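You operate a simulated robot arm through the tools that you are given. There is no shell and no other tool.

The job below is to be done with a simulated two-armed robot. You get a single attempt, and the scene is never put back.

JOB
Herd the floating cheeses to the yellow mark and top the trough up.
Fine: herd first, with the white divider, and leave it there; warm water to Full at the orange lever, shut it; the trough's black dial at mid, then pump on.

It is judged by the outcome, as a careful person would: the job done as asked, and still so three seconds after it is handed in. It fails if anything else is knocked over, pushed out of place, dropped, spilled or broken.

ROBOT AND FRAMES
Two 7-joint arms with two-finger parallel grippers on one trunk that stands fixed in place. Base frame: the origin is at the foot of the trunk, x ahead of it, y to its left, z up; the work surface is at about z = 38. Readings come in cm, rad, newtons and seconds.
The left shoulder is at [2, 17, 120.3], the right one opposite. Each reaches about 81.1 cm from its shoulder. Payload 3.8 kg a hand.
Tool frame (each hand has its own): the origin (TCP) lies between the finger pads and is the grasp point; the fingertips stand 3 cm ahead of it; z points along the fingers, y is the line along which they close. Largest opening 11 cm; finger width 2, thickness 1; the body of the gripper, 4.8 by 11.2 cm, starts 5.5 cm behind the TCP.
Orientation is that of the tool frame in the base frame, as a unit quaternion [x, y, z, w]. With the fingers straight down and closing along the base's y, the tool's x points along the base's -x, its y along +y and its z along -z.

CONTROLS
- The arms move only by the tool play_rows. It takes "left_series", "right_series" or both (then of equal length, played together; a hand with none holds still); each is a list of rows, each an object (a shift or turn left out is 0, a gripper value left out holds the last) with "rotation": the turn, a rotation vector about the tool's x, y, z in rad, a list of three; "travel": the shift along the tool's x, y, z in cm, a list of three; "claw": the opening, from 0 (shut) to 1 (fully open). In form: [{"rotation": [ax, ay, az], "travel": [tx, ty, tz], "claw": claw}, ...]. A call has 1 to 20 rows; each row shifts and turns the commanded pose from where the row before left it, along the tool's axes as they then stand. A row lasts 0.2 s, in which the tool goes at most 5 cm and 0.15 rad; a call with a longer step from one row to the next is refused whole, and so is a gripper value outside its range. A pose out of reach is approached as far as the arm can. The call stops where the force on the tool passes 90 N (or 10 N more than at its start, if that is more) or the arm is blocked; 0.2 s more then pass. The fingers move at their own pace (about 7.2 cm/s each) and stop on an object; they squeeze with about 37 N. The grip force told is the motor's: it shows also when the fingers shut on nothing. Time passes only in rows, and 0.2 s behind the last, so rows that do not move let the fingers close. It gives the time, the measured TCP pose, the force on the tool (base axes), the opening and the grip force at its end, in the units of the frame above (readings bear some noise), with the torque about the TCP (base axes, N m) and any sound that the robot's microphone picked up, and new pictures: "pictures" is both (left out), scene, wrist or none (wrist: the cameras of the hands that moved).
- Cameras (640 x 400 px; columns grow to the right, rows downward): "scene" is now at [9.65, -6.03, 134.87]; the picture's right is [-0.51, -0.86, 0.00], its down [-0.52, 0.30, -0.80] and it looks along [0.69, -0.41, -0.60] (base axes); focal length 224 px, centre (320, 200). "left" rides on the left gripper at [7.3, -1.7, -10.3] in its tool frame; the picture's right is [0.23, 0.97, 0.00], its down [-0.76, 0.18, -0.62] and it looks along [-0.61, 0.14, 0.78] (tool axes); focal length 222 px, centre (320, 200). "right" rides on the right gripper at [7.2, 1.7, -10.3] in its tool frame; the picture's right is [-0.23, 0.97, 0.00], its down [-0.76, -0.18, -0.62] and it looks along [-0.61, -0.14, 0.78] (tool axes); focal length 222 px, centre (320, 200). There is no depth. A picture from a camera that has moved, and an enlarged one, comes with that camera's place and axes in the base frame and with its lens. The place of the scene camera against the robot may be out by one fixed shift of up to 1.8 cm in any direction.
- move_column(by): moves the trunk up (or, below 0, down) by that many cm; the arms and the scene camera ride with it, the base frame stays. It gives what a move gives, with no picture.
- pan_tilt(pan, tilt): turns the head with the scene camera to pan (to the left, within 1.396 rad either way) and tilt (down, from -0.506 to 1.204), counted from straight ahead of the robot. It gives what a move gives, and a new picture of the scene camera.
- inspect(camera, box): a new picture of the part [left, top, right, bottom] of that camera's present view, enlarged. The clock stands still meanwhile.
- hand_in(): hands the job in; it is judged then, once.

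Nothing tells you positions but the pictures and the camera data. Unless the task says otherwise, let go and move clear before handing in.

The tools are called after "Emit:" by a JSON object that holds its "api" and its "payload". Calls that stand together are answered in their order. play_rows: Moves the arms, as the interface text tells. Its arguments: {"type":"object","properties":{"left_series":{"type":"array","items":{"type":"object","properties":{"rotation":{"type":"array","items":{"type":"number"}},"travel":{"type":"array","items":{"type":"number"}},"claw":{"type":"number"}}}},"right_series":{"type":"array","items":{"type":"object","properties":{"rotation":{"type":"array","items":{"type":"number"}},"travel":{"type":"array","items":{"type":"number"}},"claw":{"type":"number"}}}},"pictures":{"type":"string","enum":["both","scene","wrist","none"]}},"required":[]} The other tools are called the same way: move_column (by) moves the trunk up or down; pan_tilt (pan, tilt) turns the head that bears the scene camera; inspect (camera, box) takes an enlarged picture of a part of a camera's view; hand_in () hands the job in.

At the start:

```text
t: 0.0
left_ee_pos: [41.67, -6.92, 120.18]
left_tcp_rot: [-0.001, 1.0, 0.0, 0.0]
left_ft_force: [-0.2, 0.1, -0.6]
left_torque: [0.01, 0.02, -0.01]
left_width: 10.98
left_gripper_force: 0.1
right_ee_pos: [41.14, -42.7, 120.97]
right_tcp_rot: [-0.001, 1.0, 0.0, 0.0]
right_ft_force: [0.2, -0.4, 0.1]
right_torque: [-0.02, 0.0, -0.03]
right_width: 11.0
right_gripper_force: 0.1
trunk travel left (down, up): [-30.0, 27.0]
head pan, tilt (commanded): [-0.534, 0.642]
```

scene: 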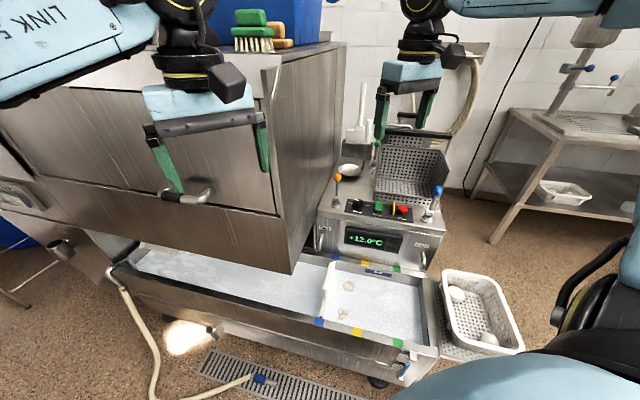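
right: 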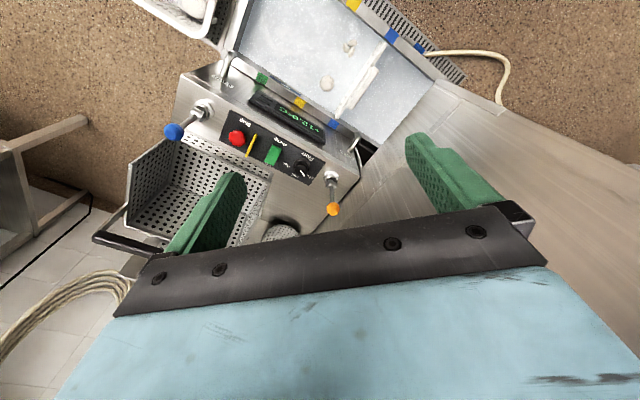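
left: 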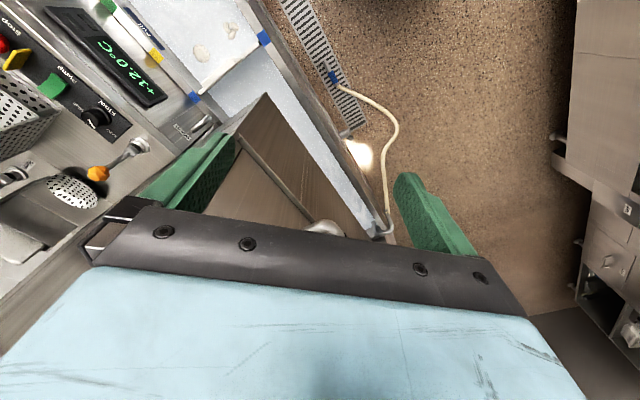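

I see a long brine trough with a white divider board, some floating cheeses, and coloured marks on the rim (blue, yellow, green), plus a control housing with an orange lever, a blue lever, a dial and buttons. I'll zoom in on the details before moving anything.

Emit:
{"api": "inspect", "payload": {"camera": "scene", "box": [300, 160, 460, 260]}}

Emit:
{"api": "inspect", "payload": {"camera": "scene", "box": [280, 240, 450, 390]}}

Emit:
{"api": "inspect", "payload": {"camera": "right", "box": [150, 60, 370, 220]}}

Emit:
{"api": "inspect", "payload": {"camera": "right", "box": [220, 0, 460, 140]}}

Emit:
{"api": "inspect", "payload": {"camera": "left", "box": [0, 0, 280, 200]}}

```text
4.00 times, centred on (380, 210) of scene
camera zoom: at [9.65, -6.03, 134.87], right [-0.51, -0.86, 0.0], down [-0.52, 0.3, -0.8], along [0.69, -0.41, -0.6], focal length 894 px, centre (80, 160)
```

zoom: 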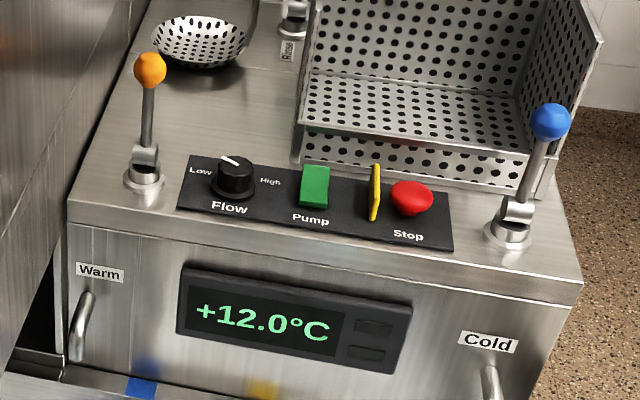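

```text
2.67 times, centred on (365, 315) of scene
camera zoom: at [9.65, -6.03, 134.87], right [-0.51, -0.86, 0.0], down [-0.52, 0.3, -0.8], along [0.69, -0.41, -0.6], focal length 596 px, centre (200, -107)
```

zoom: 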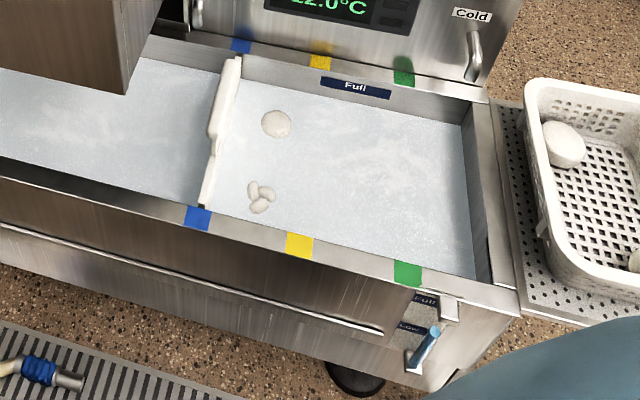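

```text
2.50 times, centred on (260, 140) of right
camera zoom: at [33.79, -40.89, 131.26], right [0.23, 0.97, 0.0], down [0.76, -0.18, 0.62], along [0.61, -0.14, -0.78], focal length 555 px, centre (470, 350)
```

zoom: 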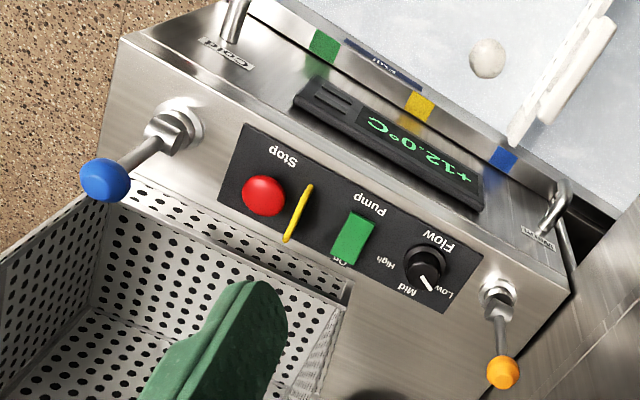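

```text
2.67 times, centred on (340, 70) of right
camera zoom: at [33.79, -40.89, 131.26], right [0.23, 0.97, 0.0], down [0.76, -0.18, 0.62], along [0.61, -0.14, -0.78], focal length 592 px, centre (267, 547)
```

zoom: 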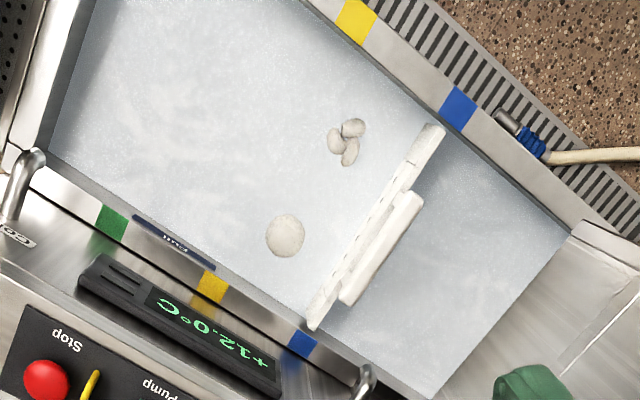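

```text
2.00 times, centred on (140, 100) of left
camera zoom: at [34.33, -8.55, 130.48], right [-0.23, 0.97, 0.0], down [0.76, 0.18, 0.62], along [0.61, 0.14, -0.78], focal length 444 px, centre (680, 400)
```

zoom: 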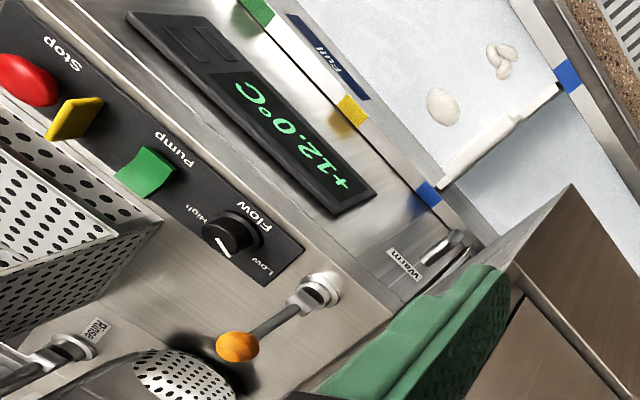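

The trough runs at about 45° to my base: the front blue mark is near (41,-22.5,57) and the front yellow near (32,-32,57). The orange lever ball is near (67,-45,93). I'll look closer at the dial, levers, gauge and divider.

Emit:
{"api": "inspect", "payload": {"camera": "scene", "box": [340, 190, 410, 234]}}

Emit:
{"api": "inspect", "payload": {"camera": "scene", "box": [380, 335, 450, 385]}}

Emit:
{"api": "inspect", "payload": {"camera": "scene", "box": [310, 250, 400, 335]}}

Emit:
{"api": "inspect", "payload": {"camera": "right", "box": [290, 140, 360, 220]}}

Emit:
{"api": "inspect", "payload": {"camera": "left", "box": [60, 80, 180, 190]}}

Emit:
{"api": "inspect", "payload": {"camera": "right", "box": [310, 20, 400, 140]}}

```text
9.09 times, centred on (375, 212) of scene
camera zoom: at [9.65, -6.03, 134.87], right [-0.51, -0.86, 0.0], down [-0.52, 0.3, -0.8], along [0.69, -0.41, -0.6], focal length 2032 px, centre (-180, 91)
```

zoom: 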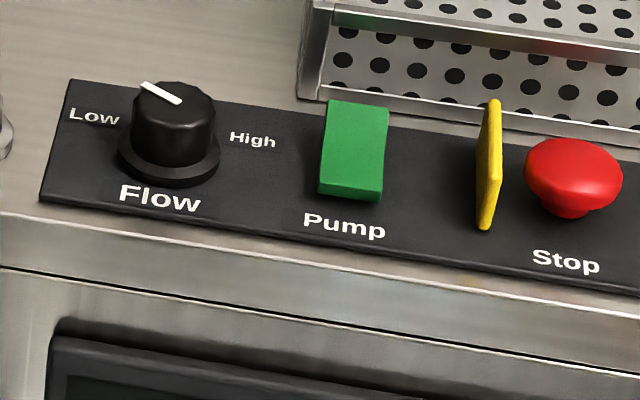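

```text
8.00 times, centred on (415, 360) of scene
camera zoom: at [9.65, -6.03, 134.87], right [-0.51, -0.86, 0.0], down [-0.52, 0.3, -0.8], along [0.69, -0.41, -0.6], focal length 1788 px, centre (-440, -1080)
```

zoom: 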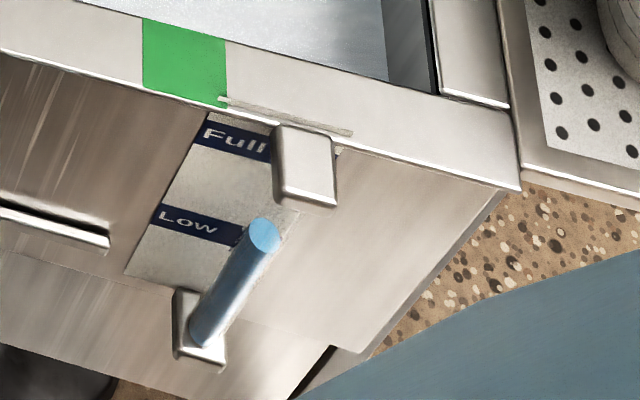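

```text
4.71 times, centred on (355, 292) of scene
camera zoom: at [9.65, -6.03, 134.87], right [-0.51, -0.86, 0.0], down [-0.52, 0.3, -0.8], along [0.69, -0.41, -0.6], focal length 1052 px, centre (155, -235)
```

zoom: 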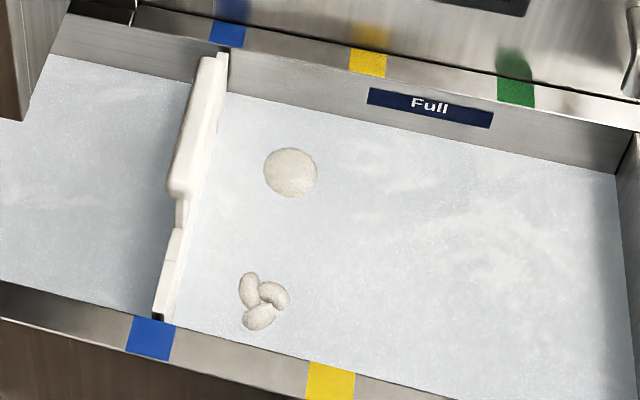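

```text
5.00 times, centred on (325, 180) of right
camera zoom: at [33.79, -40.89, 131.26], right [0.23, 0.97, 0.0], down [0.76, -0.18, 0.62], along [0.61, -0.14, -0.78], focal length 1111 px, centre (295, 300)
```

zoom: 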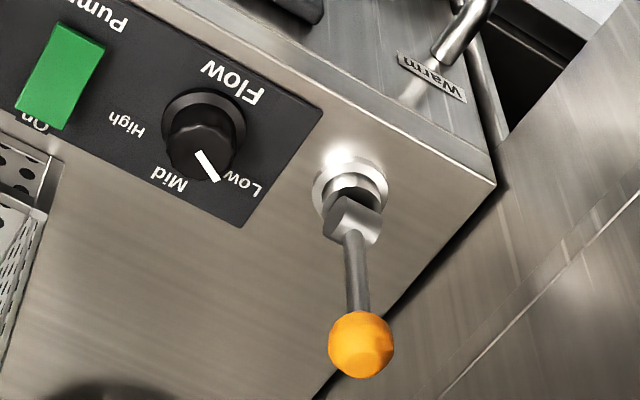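

```text
3.64 times, centred on (120, 135) of left
camera zoom: at [34.33, -8.55, 130.48], right [-0.23, 0.97, 0.0], down [0.76, 0.18, 0.62], along [0.61, 0.14, -0.78], focal length 808 px, centre (1047, 436)
```

zoom: 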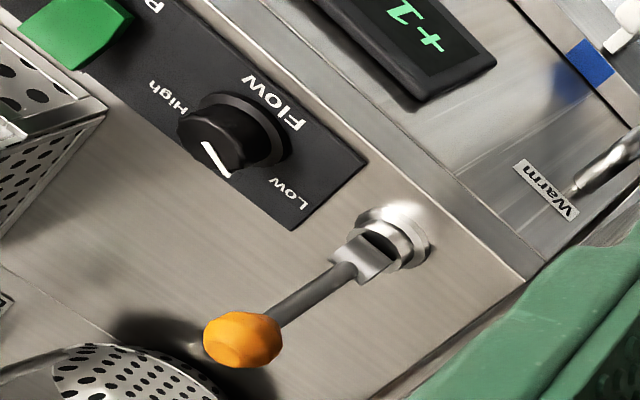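

```text
3.33 times, centred on (355, 80) of right
camera zoom: at [33.79, -40.89, 131.26], right [0.23, 0.97, 0.0], down [0.76, -0.18, 0.62], along [0.61, -0.14, -0.78], focal length 740 px, centre (203, 600)
```

zoom: 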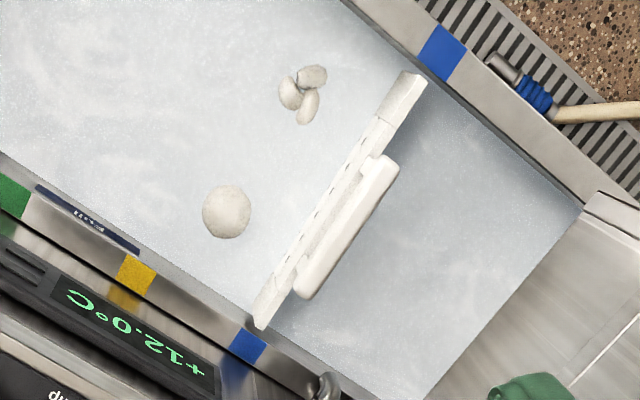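

The dial is at Low, with Mid straight behind it. The gauge column sits near Low, and the divider is at blue with a grip bar on its upstream side. I'll lower the trunk 15 cm for better reach, since nothing is beneath the hands or elbows.

Emit:
{"api": "move_column", "payload": {"by": -15}}

```text
t: 1.8
left_ee_pos: [41.57, -6.87, 105.02]
left_tcp_rot: [-0.002, 1.0, 0.0, 0.0]
left_ft_force: [-0.2, 0.0, -0.7]
left_torque: [0.02, -0.01, 0.02]
left_width: 11.0
left_gripper_force: 0.1
right_ee_pos: [41.11, -42.61, 106.04]
right_tcp_rot: [0.0, 1.0, 0.0, 0.0]
right_ft_force: [-0.6, -0.7, 0.1]
right_torque: [0.05, -0.02, 0.03]
right_width: 11.01
right_gripper_force: 0.1
trunk travel left (down, up): [-15.0, 42.0]
head pan, tilt (commanded): [-0.534, 0.642]
```

Trunk lowered. Now I'll yaw the right hand 45° so its closing line is perpendicular to the divider, and descend a little to look.

Emit:
{"api": "play_rows", "payload": {"right_series": [{"rotation": [0, 0, 0.131], "travel": [0, 0, 2]}, {"rotation": [0, 0, 0.131], "travel": [0, 0, 2]}, {"rotation": [0, 0, 0.131], "travel": [0, 0, 2]}, {"rotation": [0, 0, 0.131], "travel": [0, 0, 2]}, {"rotation": [0, 0, 0.131], "travel": [0, 0, 2]}, {"rotation": [0, 0, 0.13], "travel": [0, 0, 2]}, {}], "pictures": "both"}}

```text
t: 3.4
left_ee_pos: [41.61, -6.84, 105.23]
left_tcp_rot: [-0.001, 1.0, 0.0, 0.0]
left_ft_force: [-0.4, 0.0, 0.1]
left_torque: [0.0, 0.01, -0.03]
left_width: 10.99
left_gripper_force: 0.1
right_ee_pos: [41.24, -42.66, 94.0]
right_tcp_rot: [0.383, 0.924, 0.0, 0.0]
right_ft_force: [0.2, -1.0, 0.5]
right_torque: [0.02, -0.02, -0.02]
right_width: 11.0
right_gripper_force: 0.1
trunk travel left (down, up): [-15.0, 42.0]
head pan, tilt (commanded): [-0.534, 0.642]
camera scene: at [9.65, -6.02, 119.87], right [-0.51, -0.86, 0.0], down [-0.52, 0.3, -0.8], along [0.69, -0.41, -0.6], focal length 224 px, centre (320, 200)
camera right: at [37.17, -36.27, 104.22], right [0.85, 0.53, 0.0], down [0.41, -0.66, 0.62], along [0.33, -0.53, -0.78], focal length 222 px, centre (320, 200)
```

scene: 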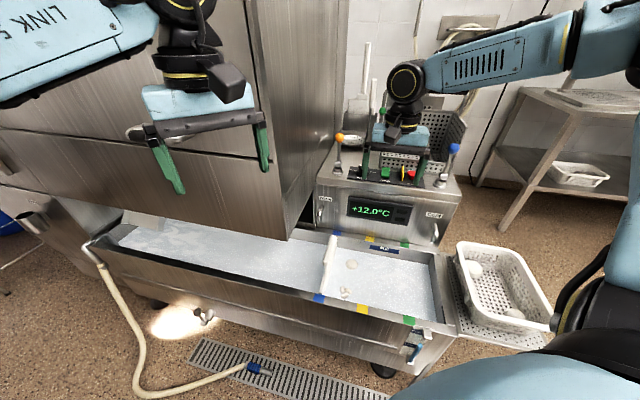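
right: 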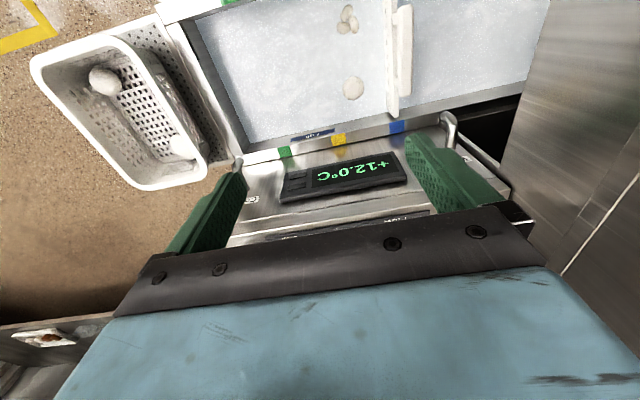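

Emit:
{"api": "inspect", "payload": {"camera": "right", "box": [300, 0, 460, 140]}}

Emit:
{"api": "inspect", "payload": {"camera": "scene", "box": [290, 220, 400, 320]}}

Emit:
{"api": "inspect", "payload": {"camera": "scene", "box": [320, 130, 460, 230]}}

```text
2.86 times, centred on (380, 70) of right
camera zoom: at [37.17, -36.27, 104.22], right [0.85, 0.53, 0.0], down [0.41, -0.66, 0.62], along [0.33, -0.53, -0.78], focal length 635 px, centre (149, 571)
```

zoom: 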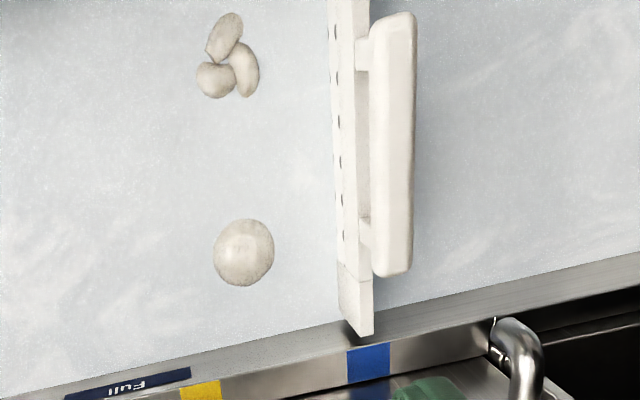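

```text
4.00 times, centred on (345, 270) of scene
camera zoom: at [9.65, -6.02, 119.87], right [-0.51, -0.86, 0.0], down [-0.52, 0.3, -0.8], along [0.69, -0.41, -0.6], focal length 894 px, centre (220, -80)
```

zoom: 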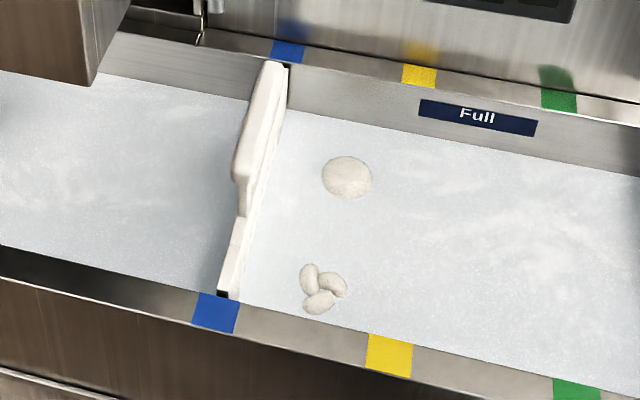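

```text
4.00 times, centred on (390, 180) of scene
camera zoom: at [9.65, -6.02, 119.87], right [-0.51, -0.86, 0.0], down [-0.52, 0.3, -0.8], along [0.69, -0.41, -0.6], focal length 894 px, centre (40, 280)
```

zoom: 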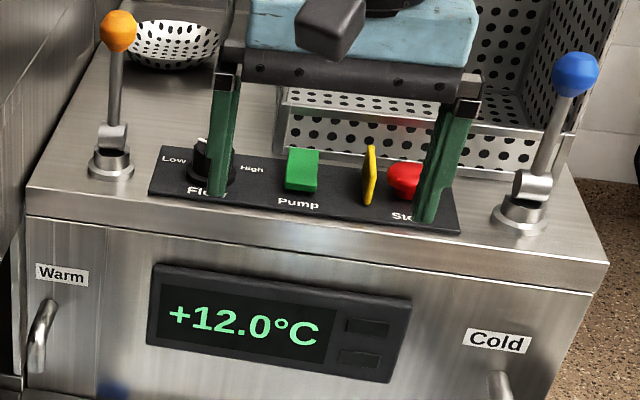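

Emit:
{"api": "play_rows", "payload": {"right_series": [{"travel": [2.3, 1.35, 3]}, {"travel": [2.3, 1.35, 3]}, {"travel": [2.3, 1.35, 3]}, {"travel": [2.3, 1.35, 3]}, {"travel": [2.3, 1.35, 3]}, {"travel": [2.3, 1.35, 3]}, {}], "pictures": "both"}}

```text
t: 5.0
left_ee_pos: [41.56, -6.85, 105.15]
left_tcp_rot: [-0.001, 1.0, 0.0, 0.0]
left_ft_force: [-0.1, 0.2, -0.2]
left_torque: [0.02, -0.02, 0.01]
left_width: 11.02
left_gripper_force: 0.0
right_ee_pos: [37.11, -27.14, 75.94]
right_tcp_rot: [0.382, 0.924, -0.001, 0.0]
right_ft_force: [0.2, -0.3, -0.2]
right_torque: [-0.04, 0.03, -0.03]
right_width: 11.03
right_gripper_force: 0.1
trunk travel left (down, up): [-15.0, 42.0]
head pan, tilt (commanded): [-0.534, 0.642]
camera scene: at [9.65, -6.02, 119.87], right [-0.51, -0.86, 0.0], down [-0.52, 0.3, -0.8], along [0.69, -0.41, -0.6], focal length 224 px, centre (320, 200)
camera right: at [33.1, -20.75, 86.23], right [0.85, 0.53, 0.0], down [0.41, -0.66, 0.62], along [0.33, -0.53, -0.78], focal length 222 px, centre (320, 200)
```

scene: 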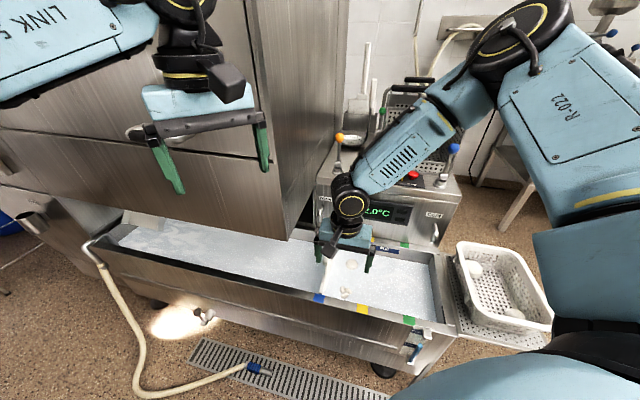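
right: 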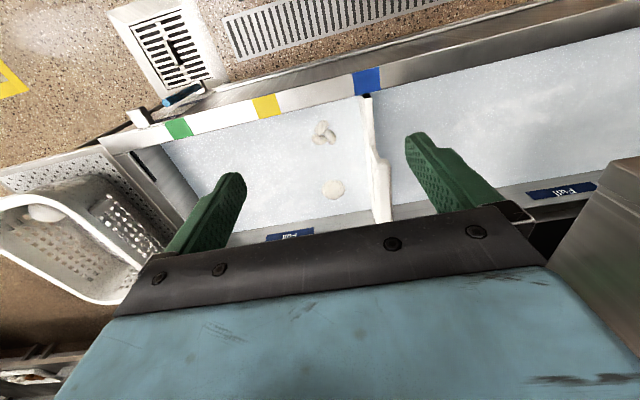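

Emit:
{"api": "inspect", "payload": {"camera": "right", "box": [280, 60, 440, 230]}}

Emit:
{"api": "inspect", "payload": {"camera": "right", "box": [230, 60, 420, 240]}}

Emit:
{"api": "inspect", "payload": {"camera": "right", "box": [120, 60, 220, 130]}}

```text
2.35 times, centred on (360, 145) of right
camera zoom: at [33.1, -20.75, 86.23], right [0.85, 0.53, 0.0], down [0.41, -0.66, 0.62], along [0.33, -0.53, -0.78], focal length 523 px, centre (226, 329)
```

zoom: 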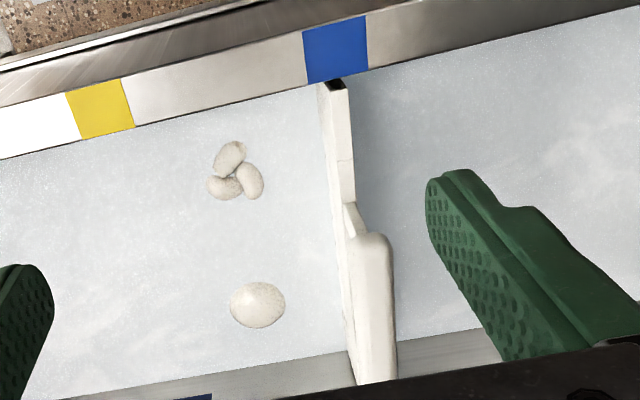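

```text
2.22 times, centred on (325, 150) of right
camera zoom: at [33.1, -20.75, 86.23], right [0.85, 0.53, 0.0], down [0.41, -0.66, 0.62], along [0.33, -0.53, -0.78], focal length 494 px, centre (309, 311)
```

zoom: 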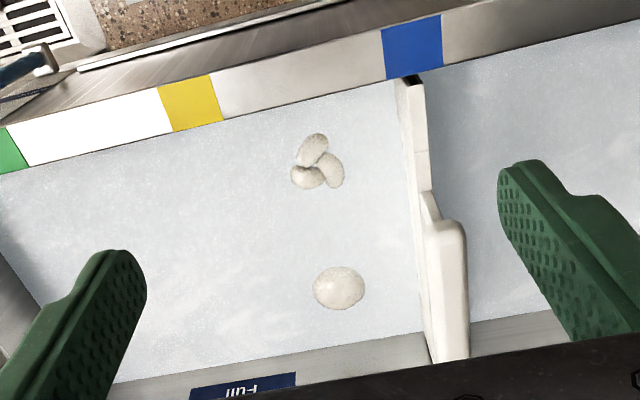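

```text
5.71 times, centred on (170, 95) of right
camera zoom: at [33.1, -20.75, 86.23], right [0.85, 0.53, 0.0], down [0.41, -0.66, 0.62], along [0.33, -0.53, -0.78], focal length 1269 px, centre (1177, 800)
```

zoom: 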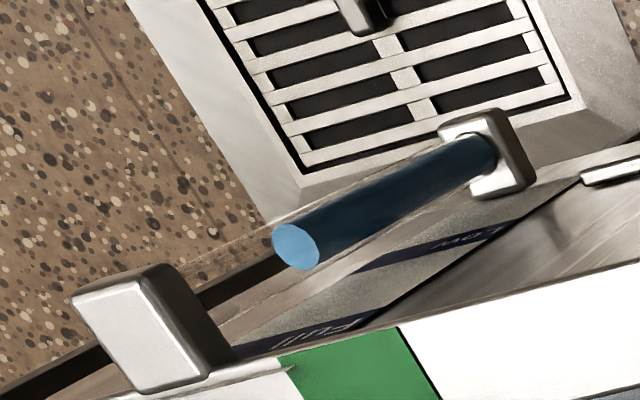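

Emit:
{"api": "inspect", "payload": {"camera": "right", "box": [500, 100, 640, 300]}}

Emit:
{"api": "inspect", "payload": {"camera": "scene", "box": [260, 180, 380, 280]}}

```text
2.00 times, centred on (570, 200) of right
camera zoom: at [33.1, -20.75, 86.23], right [0.85, 0.53, 0.0], down [0.41, -0.66, 0.62], along [0.33, -0.53, -0.78], focal length 444 px, centre (-180, 200)
```

zoom: 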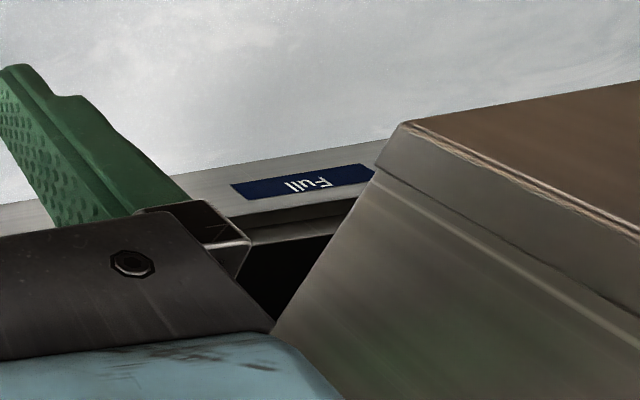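

```text
4.00 times, centred on (320, 230) of scene
camera zoom: at [9.65, -6.02, 119.87], right [-0.51, -0.86, 0.0], down [-0.52, 0.3, -0.8], along [0.69, -0.41, -0.6], focal length 894 px, centre (320, 80)
```

zoom: 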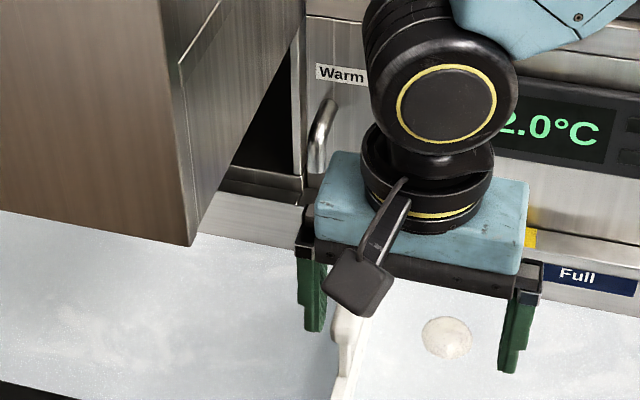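

The divider's grip bar runs at about z=62 directly over the board, with its centre near (50.9,-32.5). The cabinet face is about 8 cm to its left. I'll move above the bar with the fingers half open and check.

Emit:
{"api": "play_rows", "payload": {"right_series": [{"travel": [-2.26, 0.99, 0], "claw": 0.55}, {"travel": [-2.26, 0.99, 0]}, {"travel": [-2.26, 0.99, 0]}, {"travel": [-2.26, 0.99, 0]}, {"travel": [-2.26, 0.99, 0]}, {"travel": [-2.26, 0.99, 0]}, {}], "pictures": "both"}}

```text
t: 6.5
left_ee_pos: [41.64, -6.75, 105.18]
left_tcp_rot: [-0.001, 1.0, 0.0, 0.0]
left_ft_force: [0.4, 0.3, -0.6]
left_torque: [0.01, -0.02, 0.01]
left_width: 11.0
left_gripper_force: 0.0
right_ee_pos: [50.52, -32.6, 76.3]
right_tcp_rot: [0.382, 0.924, 0.001, 0.0]
right_ft_force: [0.3, 0.1, 0.3]
right_torque: [-0.01, -0.01, -0.01]
right_width: 6.05
right_gripper_force: 0.1
right hand out of reach, approached as far as the arm can: row 6
trunk travel left (down, up): [-15.0, 42.0]
head pan, tilt (commanded): [-0.534, 0.642]
camera scene: at [9.66, -6.0, 119.87], right [-0.51, -0.86, 0.0], down [-0.52, 0.3, -0.8], along [0.69, -0.41, -0.6], focal length 224 px, centre (320, 200)
camera right: at [46.5, -26.29, 86.57], right [0.85, 0.53, 0.0], down [0.41, -0.66, 0.62], along [0.33, -0.53, -0.78], focal length 222 px, centre (320, 200)
```

scene: 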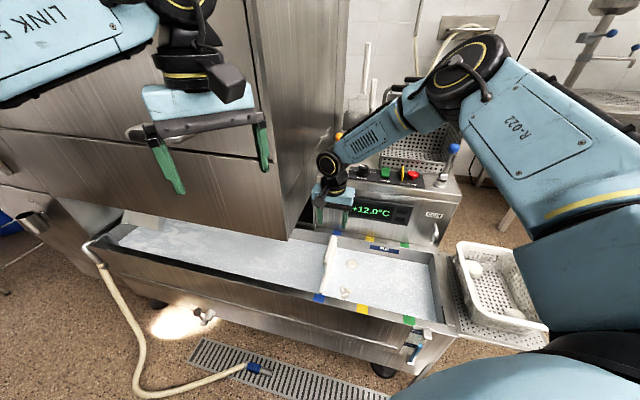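
right: 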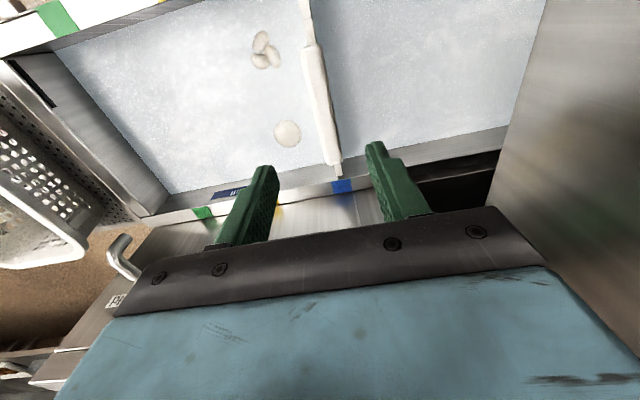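

That pose was just beyond reach with the trunk at this height. I'll back off and raise the hand, lower the trunk further, then come back over the bar.

Emit:
{"api": "play_rows", "payload": {"right_series": [{"travel": [1.2, 0, -2.4]}, {"travel": [1.2, 0, -2.4]}, {"travel": [1.2, 0, -2.4]}, {"travel": [1.2, 0, -2.4]}, {"travel": [1.2, 0, -2.4]}, {}], "pictures": "none"}}

Emit:
{"api": "move_column", "payload": {"by": -13}}

Emit:
{"api": "play_rows", "payload": {"right_series": [{}], "pictures": "both"}}

```text
t: 8.0
left_ee_pos: [41.58, -6.72, 105.12]
left_tcp_rot: [-0.001, 1.0, 0.0, -0.001]
left_ft_force: [-0.9, -0.5, -0.1]
left_torque: [-0.02, 0.0, 0.02]
left_width: 11.0
left_gripper_force: 0.0
right_ee_pos: [46.27, -28.62, 88.31]
right_tcp_rot: [0.382, 0.924, 0.0, 0.0]
right_ft_force: [0.2, 0.3, -0.4]
right_torque: [0.02, 0.01, -0.01]
right_width: 6.05
right_gripper_force: 0.0
trunk travel left (down, up): [-15.0, 42.0]
head pan, tilt (commanded): [-0.534, 0.642]
```

```text
t: 9.5
left_ee_pos: [41.54, -6.73, 92.16]
left_tcp_rot: [-0.001, 1.0, 0.0, 0.0]
left_ft_force: [-0.1, -0.7, 0.4]
left_torque: [-0.05, -0.02, -0.02]
left_width: 11.0
left_gripper_force: 0.0
right_ee_pos: [46.18, -28.66, 75.41]
right_tcp_rot: [0.382, 0.924, 0.0, 0.0]
right_ft_force: [-0.7, 0.1, 0.2]
right_torque: [-0.03, 0.0, -0.01]
right_width: 6.05
right_gripper_force: 0.1
trunk travel left (down, up): [-2.0, 55.0]
head pan, tilt (commanded): [-0.534, 0.642]
```

```text
t: 9.9
left_ee_pos: [41.66, -6.81, 92.05]
left_tcp_rot: [-0.001, 1.0, 0.001, -0.001]
left_ft_force: [0.9, -0.8, 0.3]
left_torque: [0.02, 0.0, 0.01]
left_width: 11.01
left_gripper_force: 0.0
right_ee_pos: [46.35, -28.56, 75.37]
right_tcp_rot: [0.382, 0.924, 0.0, -0.001]
right_ft_force: [0.2, -0.1, 0.2]
right_torque: [0.0, 0.0, 0.01]
right_width: 6.07
right_gripper_force: 0.1
trunk travel left (down, up): [-2.0, 55.0]
head pan, tilt (commanded): [-0.534, 0.642]
camera scene: at [9.65, -6.02, 106.87], right [-0.51, -0.86, 0.0], down [-0.52, 0.3, -0.8], along [0.69, -0.41, -0.6], focal length 224 px, centre (320, 200)
camera right: at [42.29, -22.2, 85.58], right [0.85, 0.53, 0.0], down [0.41, -0.66, 0.62], along [0.33, -0.53, -0.78], focal length 222 px, centre (320, 200)
```

scene: 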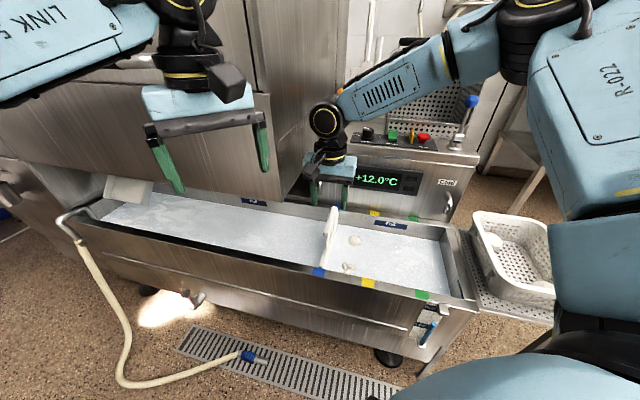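
right: 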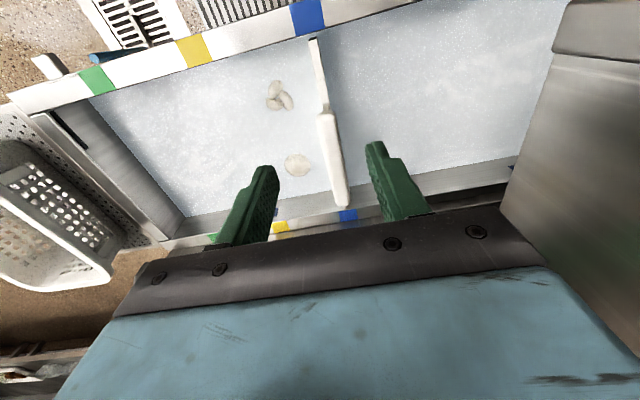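

Emit:
{"api": "inspect", "payload": {"camera": "right", "box": [280, 90, 400, 220]}}

Emit:
{"api": "inspect", "payload": {"camera": "scene", "box": [290, 180, 390, 290]}}

```text
3.08 times, centred on (340, 155) of right
camera zoom: at [42.29, -22.2, 85.58], right [0.85, 0.53, 0.0], down [0.41, -0.66, 0.62], along [0.33, -0.53, -0.78], focal length 684 px, centre (258, 338)
```

zoom: 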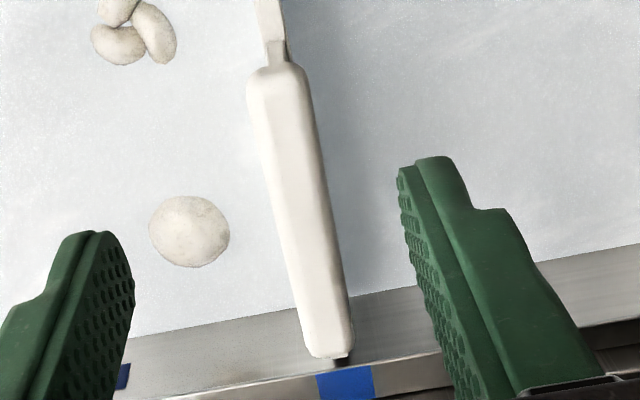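

```text
3.64 times, centred on (340, 235) of scene
camera zoom: at [9.65, -6.02, 106.87], right [-0.51, -0.86, 0.0], down [-0.52, 0.3, -0.8], along [0.69, -0.41, -0.6], focal length 813 px, centre (247, 73)
```

zoom: 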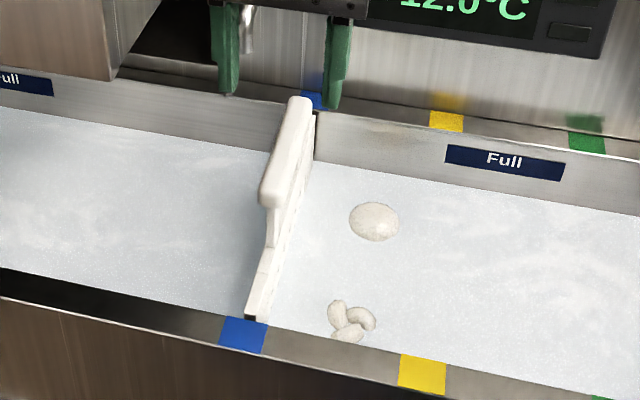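

Emit:
{"api": "play_rows", "payload": {"right_series": [{"travel": [-2.03, 0.19, 1]}, {"travel": [-2.03, 0.19, 1]}, {"travel": [-2.02, 0.19, 1]}, {"travel": [0, 0, 1.5]}, {}], "pictures": "both"}}

```text
t: 11.1
left_ee_pos: [41.58, -6.93, 92.09]
left_tcp_rot: [-0.001, 1.0, -0.001, -0.001]
left_ft_force: [0.8, 0.1, 0.2]
left_torque: [0.01, 0.01, 0.03]
left_width: 10.99
left_gripper_force: 0.1
right_ee_pos: [50.94, -32.58, 70.91]
right_tcp_rot: [0.382, 0.924, 0.0, 0.0]
right_ft_force: [0.6, -0.1, -0.7]
right_torque: [0.0, 0.01, 0.01]
right_width: 6.06
right_gripper_force: 0.0
trunk travel left (down, up): [-2.0, 55.0]
head pan, tilt (commanded): [-0.534, 0.642]
camera scene: at [9.65, -6.02, 106.87], right [-0.51, -0.86, 0.0], down [-0.52, 0.3, -0.8], along [0.69, -0.41, -0.6], focal length 224 px, centre (320, 200)
camera right: at [47.04, -26.13, 81.17], right [0.85, 0.53, 0.0], down [0.41, -0.66, 0.62], along [0.33, -0.53, -0.78], focal length 222 px, centre (320, 200)
```

scene: 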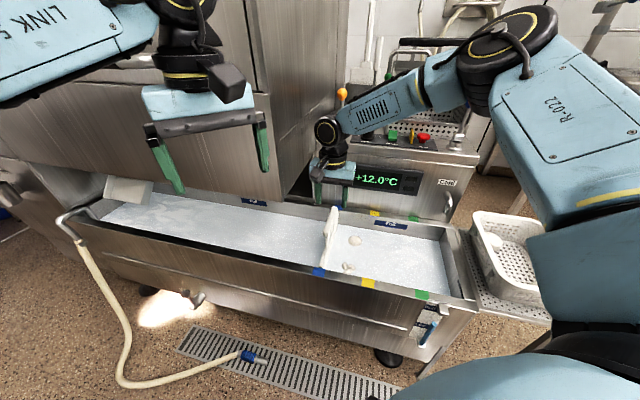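
right: 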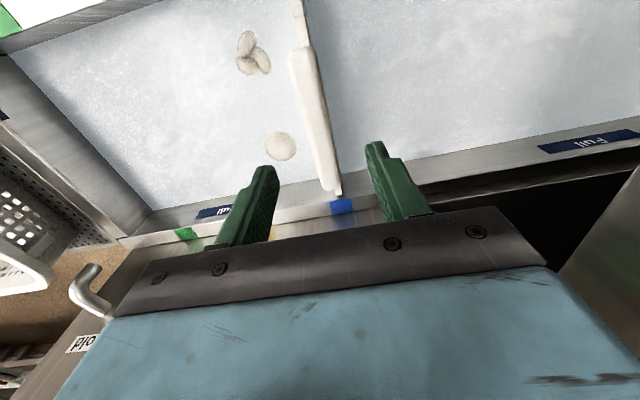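

Emit:
{"api": "play_rows", "payload": {"right_series": [{"travel": [0, -0.4, 2]}, {"travel": [0, 0, 2]}, {"travel": [0, 0, 2]}, {"travel": [0, 0, 1.5]}, {"travel": [0, 0, 1.2]}, {"travel": [0, 0, 0.8]}, {}], "pictures": "both"}}

```text
t: 12.7
left_ee_pos: [41.66, -6.9, 92.21]
left_tcp_rot: [-0.001, 1.0, 0.0, 0.0]
left_ft_force: [0.0, 0.7, 0.0]
left_torque: [0.03, -0.01, -0.01]
left_width: 10.97
left_gripper_force: 0.1
right_ee_pos: [49.62, -33.29, 62.19]
right_tcp_rot: [0.382, 0.924, 0.001, 0.0]
right_ft_force: [-0.1, -0.6, -0.3]
right_torque: [0.01, 0.0, -0.01]
right_width: 6.03
right_gripper_force: 0.1
right hand out of reach, approached as far as the arm can: row 5, 6
trunk travel left (down, up): [-2.0, 55.0]
head pan, tilt (commanded): [-0.534, 0.642]
camera scene: at [9.65, -6.03, 106.87], right [-0.51, -0.86, 0.0], down [-0.52, 0.3, -0.8], along [0.69, -0.41, -0.6], focal length 224 px, centre (320, 200)
camera right: at [45.65, -26.79, 72.44], right [0.85, 0.53, 0.0], down [0.41, -0.66, 0.62], along [0.33, -0.53, -0.78], focal length 222 px, centre (320, 200)
```

scene: 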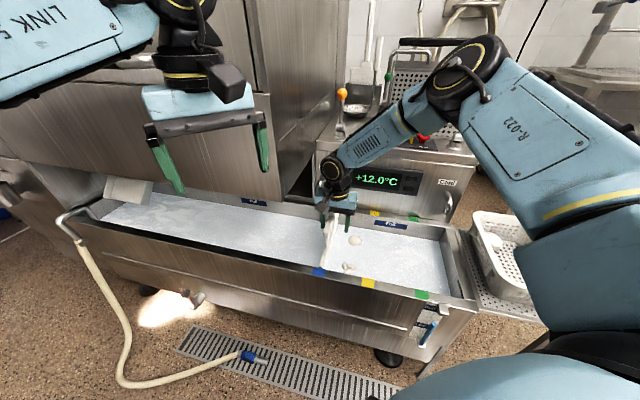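
right: 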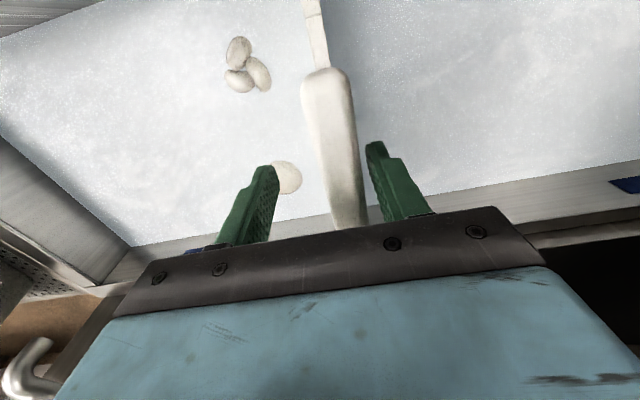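

The hand bottomed out just short of the bar because of reach. I'll lift, come back toward the near half of the bar, and drop the trunk its last bit.

Emit:
{"api": "play_rows", "payload": {"right_series": [{"travel": [0, 0, -2]}, {"travel": [0, 0, -2]}, {"travel": [1.3, 0, -1]}, {"travel": [1.2, 0, 0]}, {}], "pictures": "none"}}

Emit:
{"api": "move_column", "payload": {"by": -2}}

Emit:
{"api": "play_rows", "payload": {"right_series": [{}], "pictures": "wrist"}}

```text
t: 13.9
left_ee_pos: [41.54, -6.73, 92.1]
left_tcp_rot: [-0.001, 1.0, -0.001, 0.0]
left_ft_force: [0.1, 0.3, -0.7]
left_torque: [0.02, 0.01, 0.03]
left_width: 11.0
left_gripper_force: 0.0
right_ee_pos: [47.84, -31.57, 67.31]
right_tcp_rot: [0.383, 0.924, 0.0, 0.0]
right_ft_force: [-0.2, -0.3, 0.2]
right_torque: [-0.01, 0.03, 0.02]
right_width: 6.04
right_gripper_force: 0.0
trunk travel left (down, up): [-2.0, 55.0]
head pan, tilt (commanded): [-0.534, 0.642]
```

```text
t: 14.6
left_ee_pos: [41.47, -6.81, 90.18]
left_tcp_rot: [-0.001, 1.0, 0.0, 0.0]
left_ft_force: [-0.5, -0.4, -0.5]
left_torque: [-0.02, -0.01, 0.01]
left_width: 10.99
left_gripper_force: 0.0
right_ee_pos: [47.75, -31.47, 65.43]
right_tcp_rot: [0.382, 0.924, 0.0, 0.0]
right_ft_force: [-0.4, 0.1, -0.6]
right_torque: [-0.05, -0.02, -0.02]
right_width: 6.06
right_gripper_force: 0.1
trunk travel left (down, up): [0.0, 57.0]
head pan, tilt (commanded): [-0.534, 0.642]
```

```text
t: 15.0
left_ee_pos: [41.62, -6.8, 90.14]
left_tcp_rot: [-0.001, 1.0, 0.0, 0.0]
left_ft_force: [-0.5, -0.5, -0.3]
left_torque: [-0.01, 0.04, -0.02]
left_width: 10.99
left_gripper_force: 0.0
right_ee_pos: [47.72, -31.47, 65.36]
right_tcp_rot: [0.383, 0.924, 0.0, 0.001]
right_ft_force: [0.5, -0.6, 0.0]
right_torque: [0.02, 0.02, 0.03]
right_width: 6.05
right_gripper_force: 0.0
trunk travel left (down, up): [0.0, 57.0]
head pan, tilt (commanded): [-0.534, 0.642]
camera right: at [43.8, -25.05, 75.65], right [0.85, 0.53, 0.0], down [0.41, -0.66, 0.62], along [0.33, -0.53, -0.78], focal length 222 px, centre (320, 200)
```

right: 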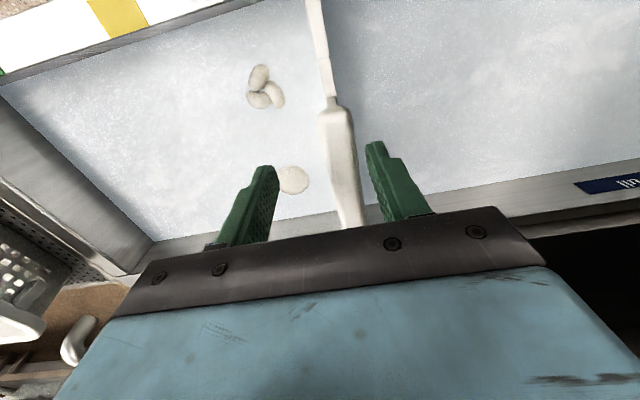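

Emit:
{"api": "play_rows", "payload": {"right_series": [{"travel": [0, 0.75, 0]}, {"travel": [0, 0.75, 0.5]}, {"travel": [0, 0, 1]}, {"travel": [0, 0, 1]}, {"travel": [0, 0, 1]}, {"travel": [0, 0, 1]}, {}], "pictures": "both"}}

```text
t: 16.6
left_ee_pos: [41.56, -6.82, 90.14]
left_tcp_rot: [-0.001, 1.0, 0.0, 0.0]
left_ft_force: [-1.0, 0.2, 0.5]
left_torque: [-0.02, 0.01, 0.01]
left_width: 10.99
left_gripper_force: 0.1
right_ee_pos: [49.05, -30.53, 60.9]
right_tcp_rot: [0.383, 0.924, 0.0, 0.0]
right_ft_force: [-0.6, 0.2, -0.9]
right_torque: [-0.01, -0.02, 0.02]
right_width: 6.03
right_gripper_force: 0.0
trunk travel left (down, up): [0.0, 57.0]
head pan, tilt (commanded): [-0.534, 0.642]
camera scene: at [9.65, -6.02, 104.87], right [-0.51, -0.86, 0.0], down [-0.52, 0.3, -0.8], along [0.69, -0.41, -0.6], focal length 224 px, centre (320, 200)
camera right: at [44.95, -24.04, 71.19], right [0.85, 0.53, 0.0], down [0.41, -0.66, 0.62], along [0.33, -0.53, -0.78], focal length 222 px, centre (320, 200)
```

scene: 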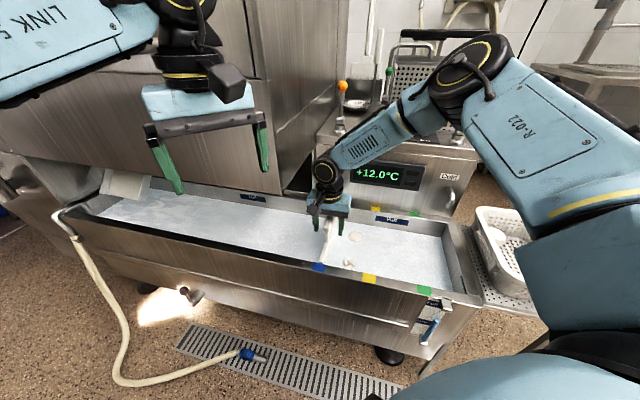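
right: 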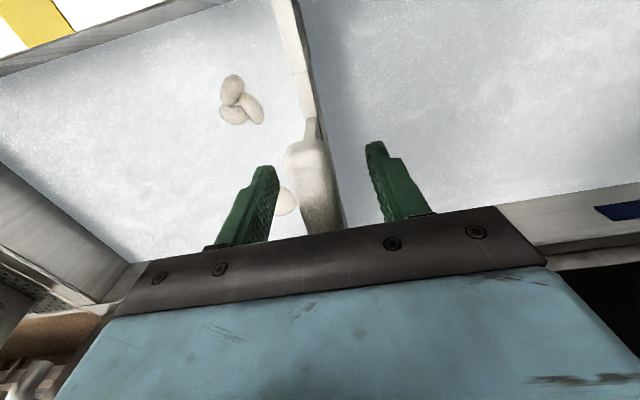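

Emit:
{"api": "play_rows", "payload": {"right_series": [{"claw": 0.3}, {"claw": 0.2}, {"claw": 0.1}, {"claw": 0}, {}], "pictures": "both"}}

```text
t: 17.8
left_ee_pos: [41.63, -6.91, 90.17]
left_tcp_rot: [-0.001, 1.0, 0.0, 0.0]
left_ft_force: [1.2, 0.8, -0.7]
left_torque: [0.02, 0.0, 0.0]
left_width: 10.99
left_gripper_force: 0.0
right_ee_pos: [49.02, -30.47, 60.96]
right_tcp_rot: [0.383, 0.924, 0.0, 0.0]
right_ft_force: [-1.3, -0.8, -0.4]
right_torque: [-0.33, -0.06, -0.09]
right_width: 2.17
right_gripper_force: 37.1
trunk travel left (down, up): [0.0, 57.0]
head pan, tilt (commanded): [-0.534, 0.642]
camera scene: at [9.65, -6.03, 104.87], right [-0.51, -0.86, 0.0], down [-0.52, 0.3, -0.8], along [0.69, -0.41, -0.6], focal length 224 px, centre (320, 200)
camera right: at [44.93, -24.05, 71.19], right [0.85, 0.53, 0.0], down [0.41, -0.66, 0.62], along [0.33, -0.53, -0.78], focal length 222 px, centre (320, 200)
```

scene: 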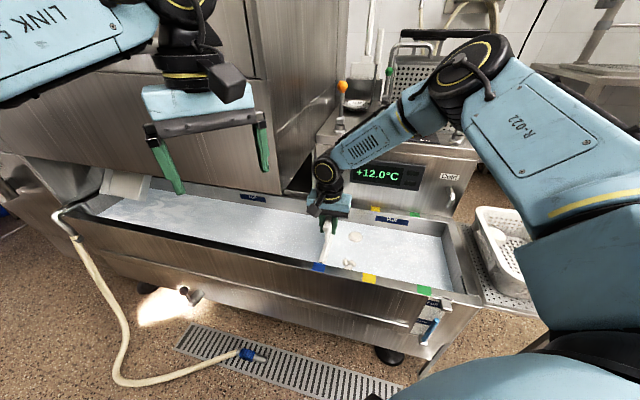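
right: 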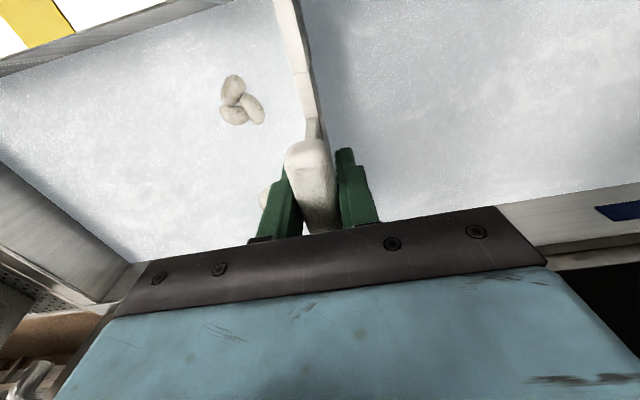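

The bar is gripped (2.2 cm wide, 37 N). Now I'll slide it slowly towards yellow, starting with a short test.

Emit:
{"api": "play_rows", "payload": {"right_series": [{"travel": [0, -0.3, 0]}, {"travel": [0, -0.4, 0]}, {"travel": [0, -0.4, 0]}, {"travel": [0, -0.4, 0]}, {"travel": [0, -0.4, 0]}, {}], "pictures": "both"}}

```text
t: 19.2
left_ee_pos: [41.6, -6.76, 90.02]
left_tcp_rot: [-0.001, 1.0, 0.0, -0.001]
left_ft_force: [-1.2, 0.2, 0.0]
left_torque: [0.02, 0.0, 0.02]
left_width: 11.01
left_gripper_force: 0.3
right_ee_pos: [47.58, -31.72, 60.95]
right_tcp_rot: [0.383, 0.924, 0.0, 0.001]
right_ft_force: [2.8, 1.8, 7.9]
right_torque: [0.99, 0.29, -0.21]
right_width: 2.16
right_gripper_force: 37.0
trunk travel left (down, up): [0.0, 57.0]
head pan, tilt (commanded): [-0.534, 0.642]
camera scene: at [9.63, -6.0, 104.88], right [-0.51, -0.86, 0.0], down [-0.52, 0.3, -0.8], along [0.69, -0.41, -0.6], focal length 224 px, centre (320, 200)
camera right: at [43.56, -25.29, 71.2], right [0.85, 0.53, 0.0], down [0.41, -0.66, 0.62], along [0.33, -0.53, -0.78], focal length 222 px, centre (320, 200)
```

scene: 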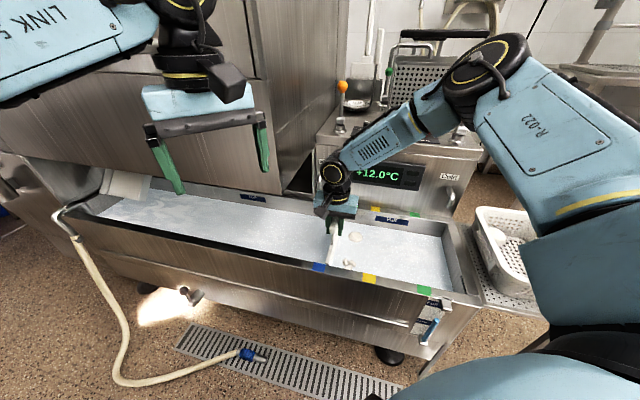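
right: 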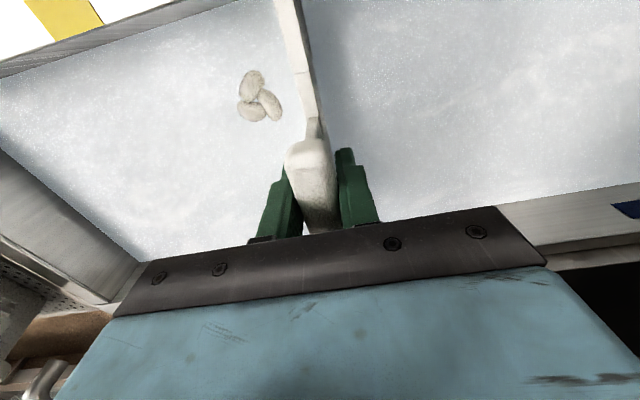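

Emit:
{"api": "play_rows", "payload": {"right_series": [{"travel": [0, -0.45, 0]}, {"travel": [0, -0.5, 0]}, {"travel": [0, -0.5, 0]}, {"travel": [0, -0.5, 0]}, {"travel": [0, -0.5, 0]}, {"travel": [0, -0.5, 0]}, {"travel": [0, -0.5, 0]}, {"travel": [0, -0.5, 0]}, {"travel": [0, -0.5, 0]}, {"travel": [0, -0.5, 0]}, {}], "pictures": "both"}}

```text
t: 21.6
left_ee_pos: [41.67, -6.86, 90.12]
left_tcp_rot: [-0.002, 1.0, 0.0, 0.0]
left_ft_force: [-1.2, -0.6, -0.2]
left_torque: [-0.01, 0.03, 0.0]
left_width: 10.99
left_gripper_force: 0.0
right_ee_pos: [43.92, -35.23, 60.77]
right_tcp_rot: [0.382, 0.924, -0.001, -0.002]
right_ft_force: [1.3, 2.0, 0.0]
right_torque: [0.3, -0.33, 0.11]
right_width: 2.28
right_gripper_force: 36.7
trunk travel left (down, up): [0.0, 57.0]
head pan, tilt (commanded): [-0.534, 0.642]
camera scene: at [9.67, -6.03, 104.86], right [-0.51, -0.86, 0.0], down [-0.52, 0.3, -0.8], along [0.69, -0.41, -0.6], focal length 224 px, centre (320, 200)
camera right: at [39.95, -28.83, 71.02], right [0.85, 0.53, 0.0], down [0.42, -0.66, 0.62], along [0.33, -0.53, -0.78], focal length 222 px, centre (320, 200)
```

scene: 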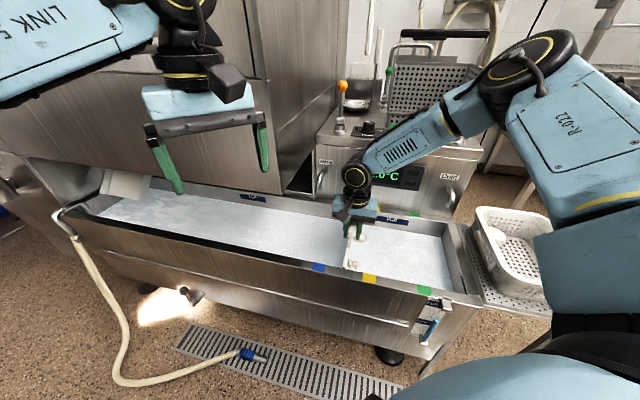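
right: 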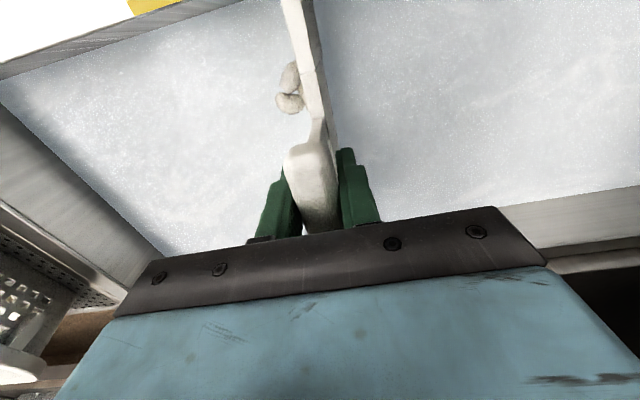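

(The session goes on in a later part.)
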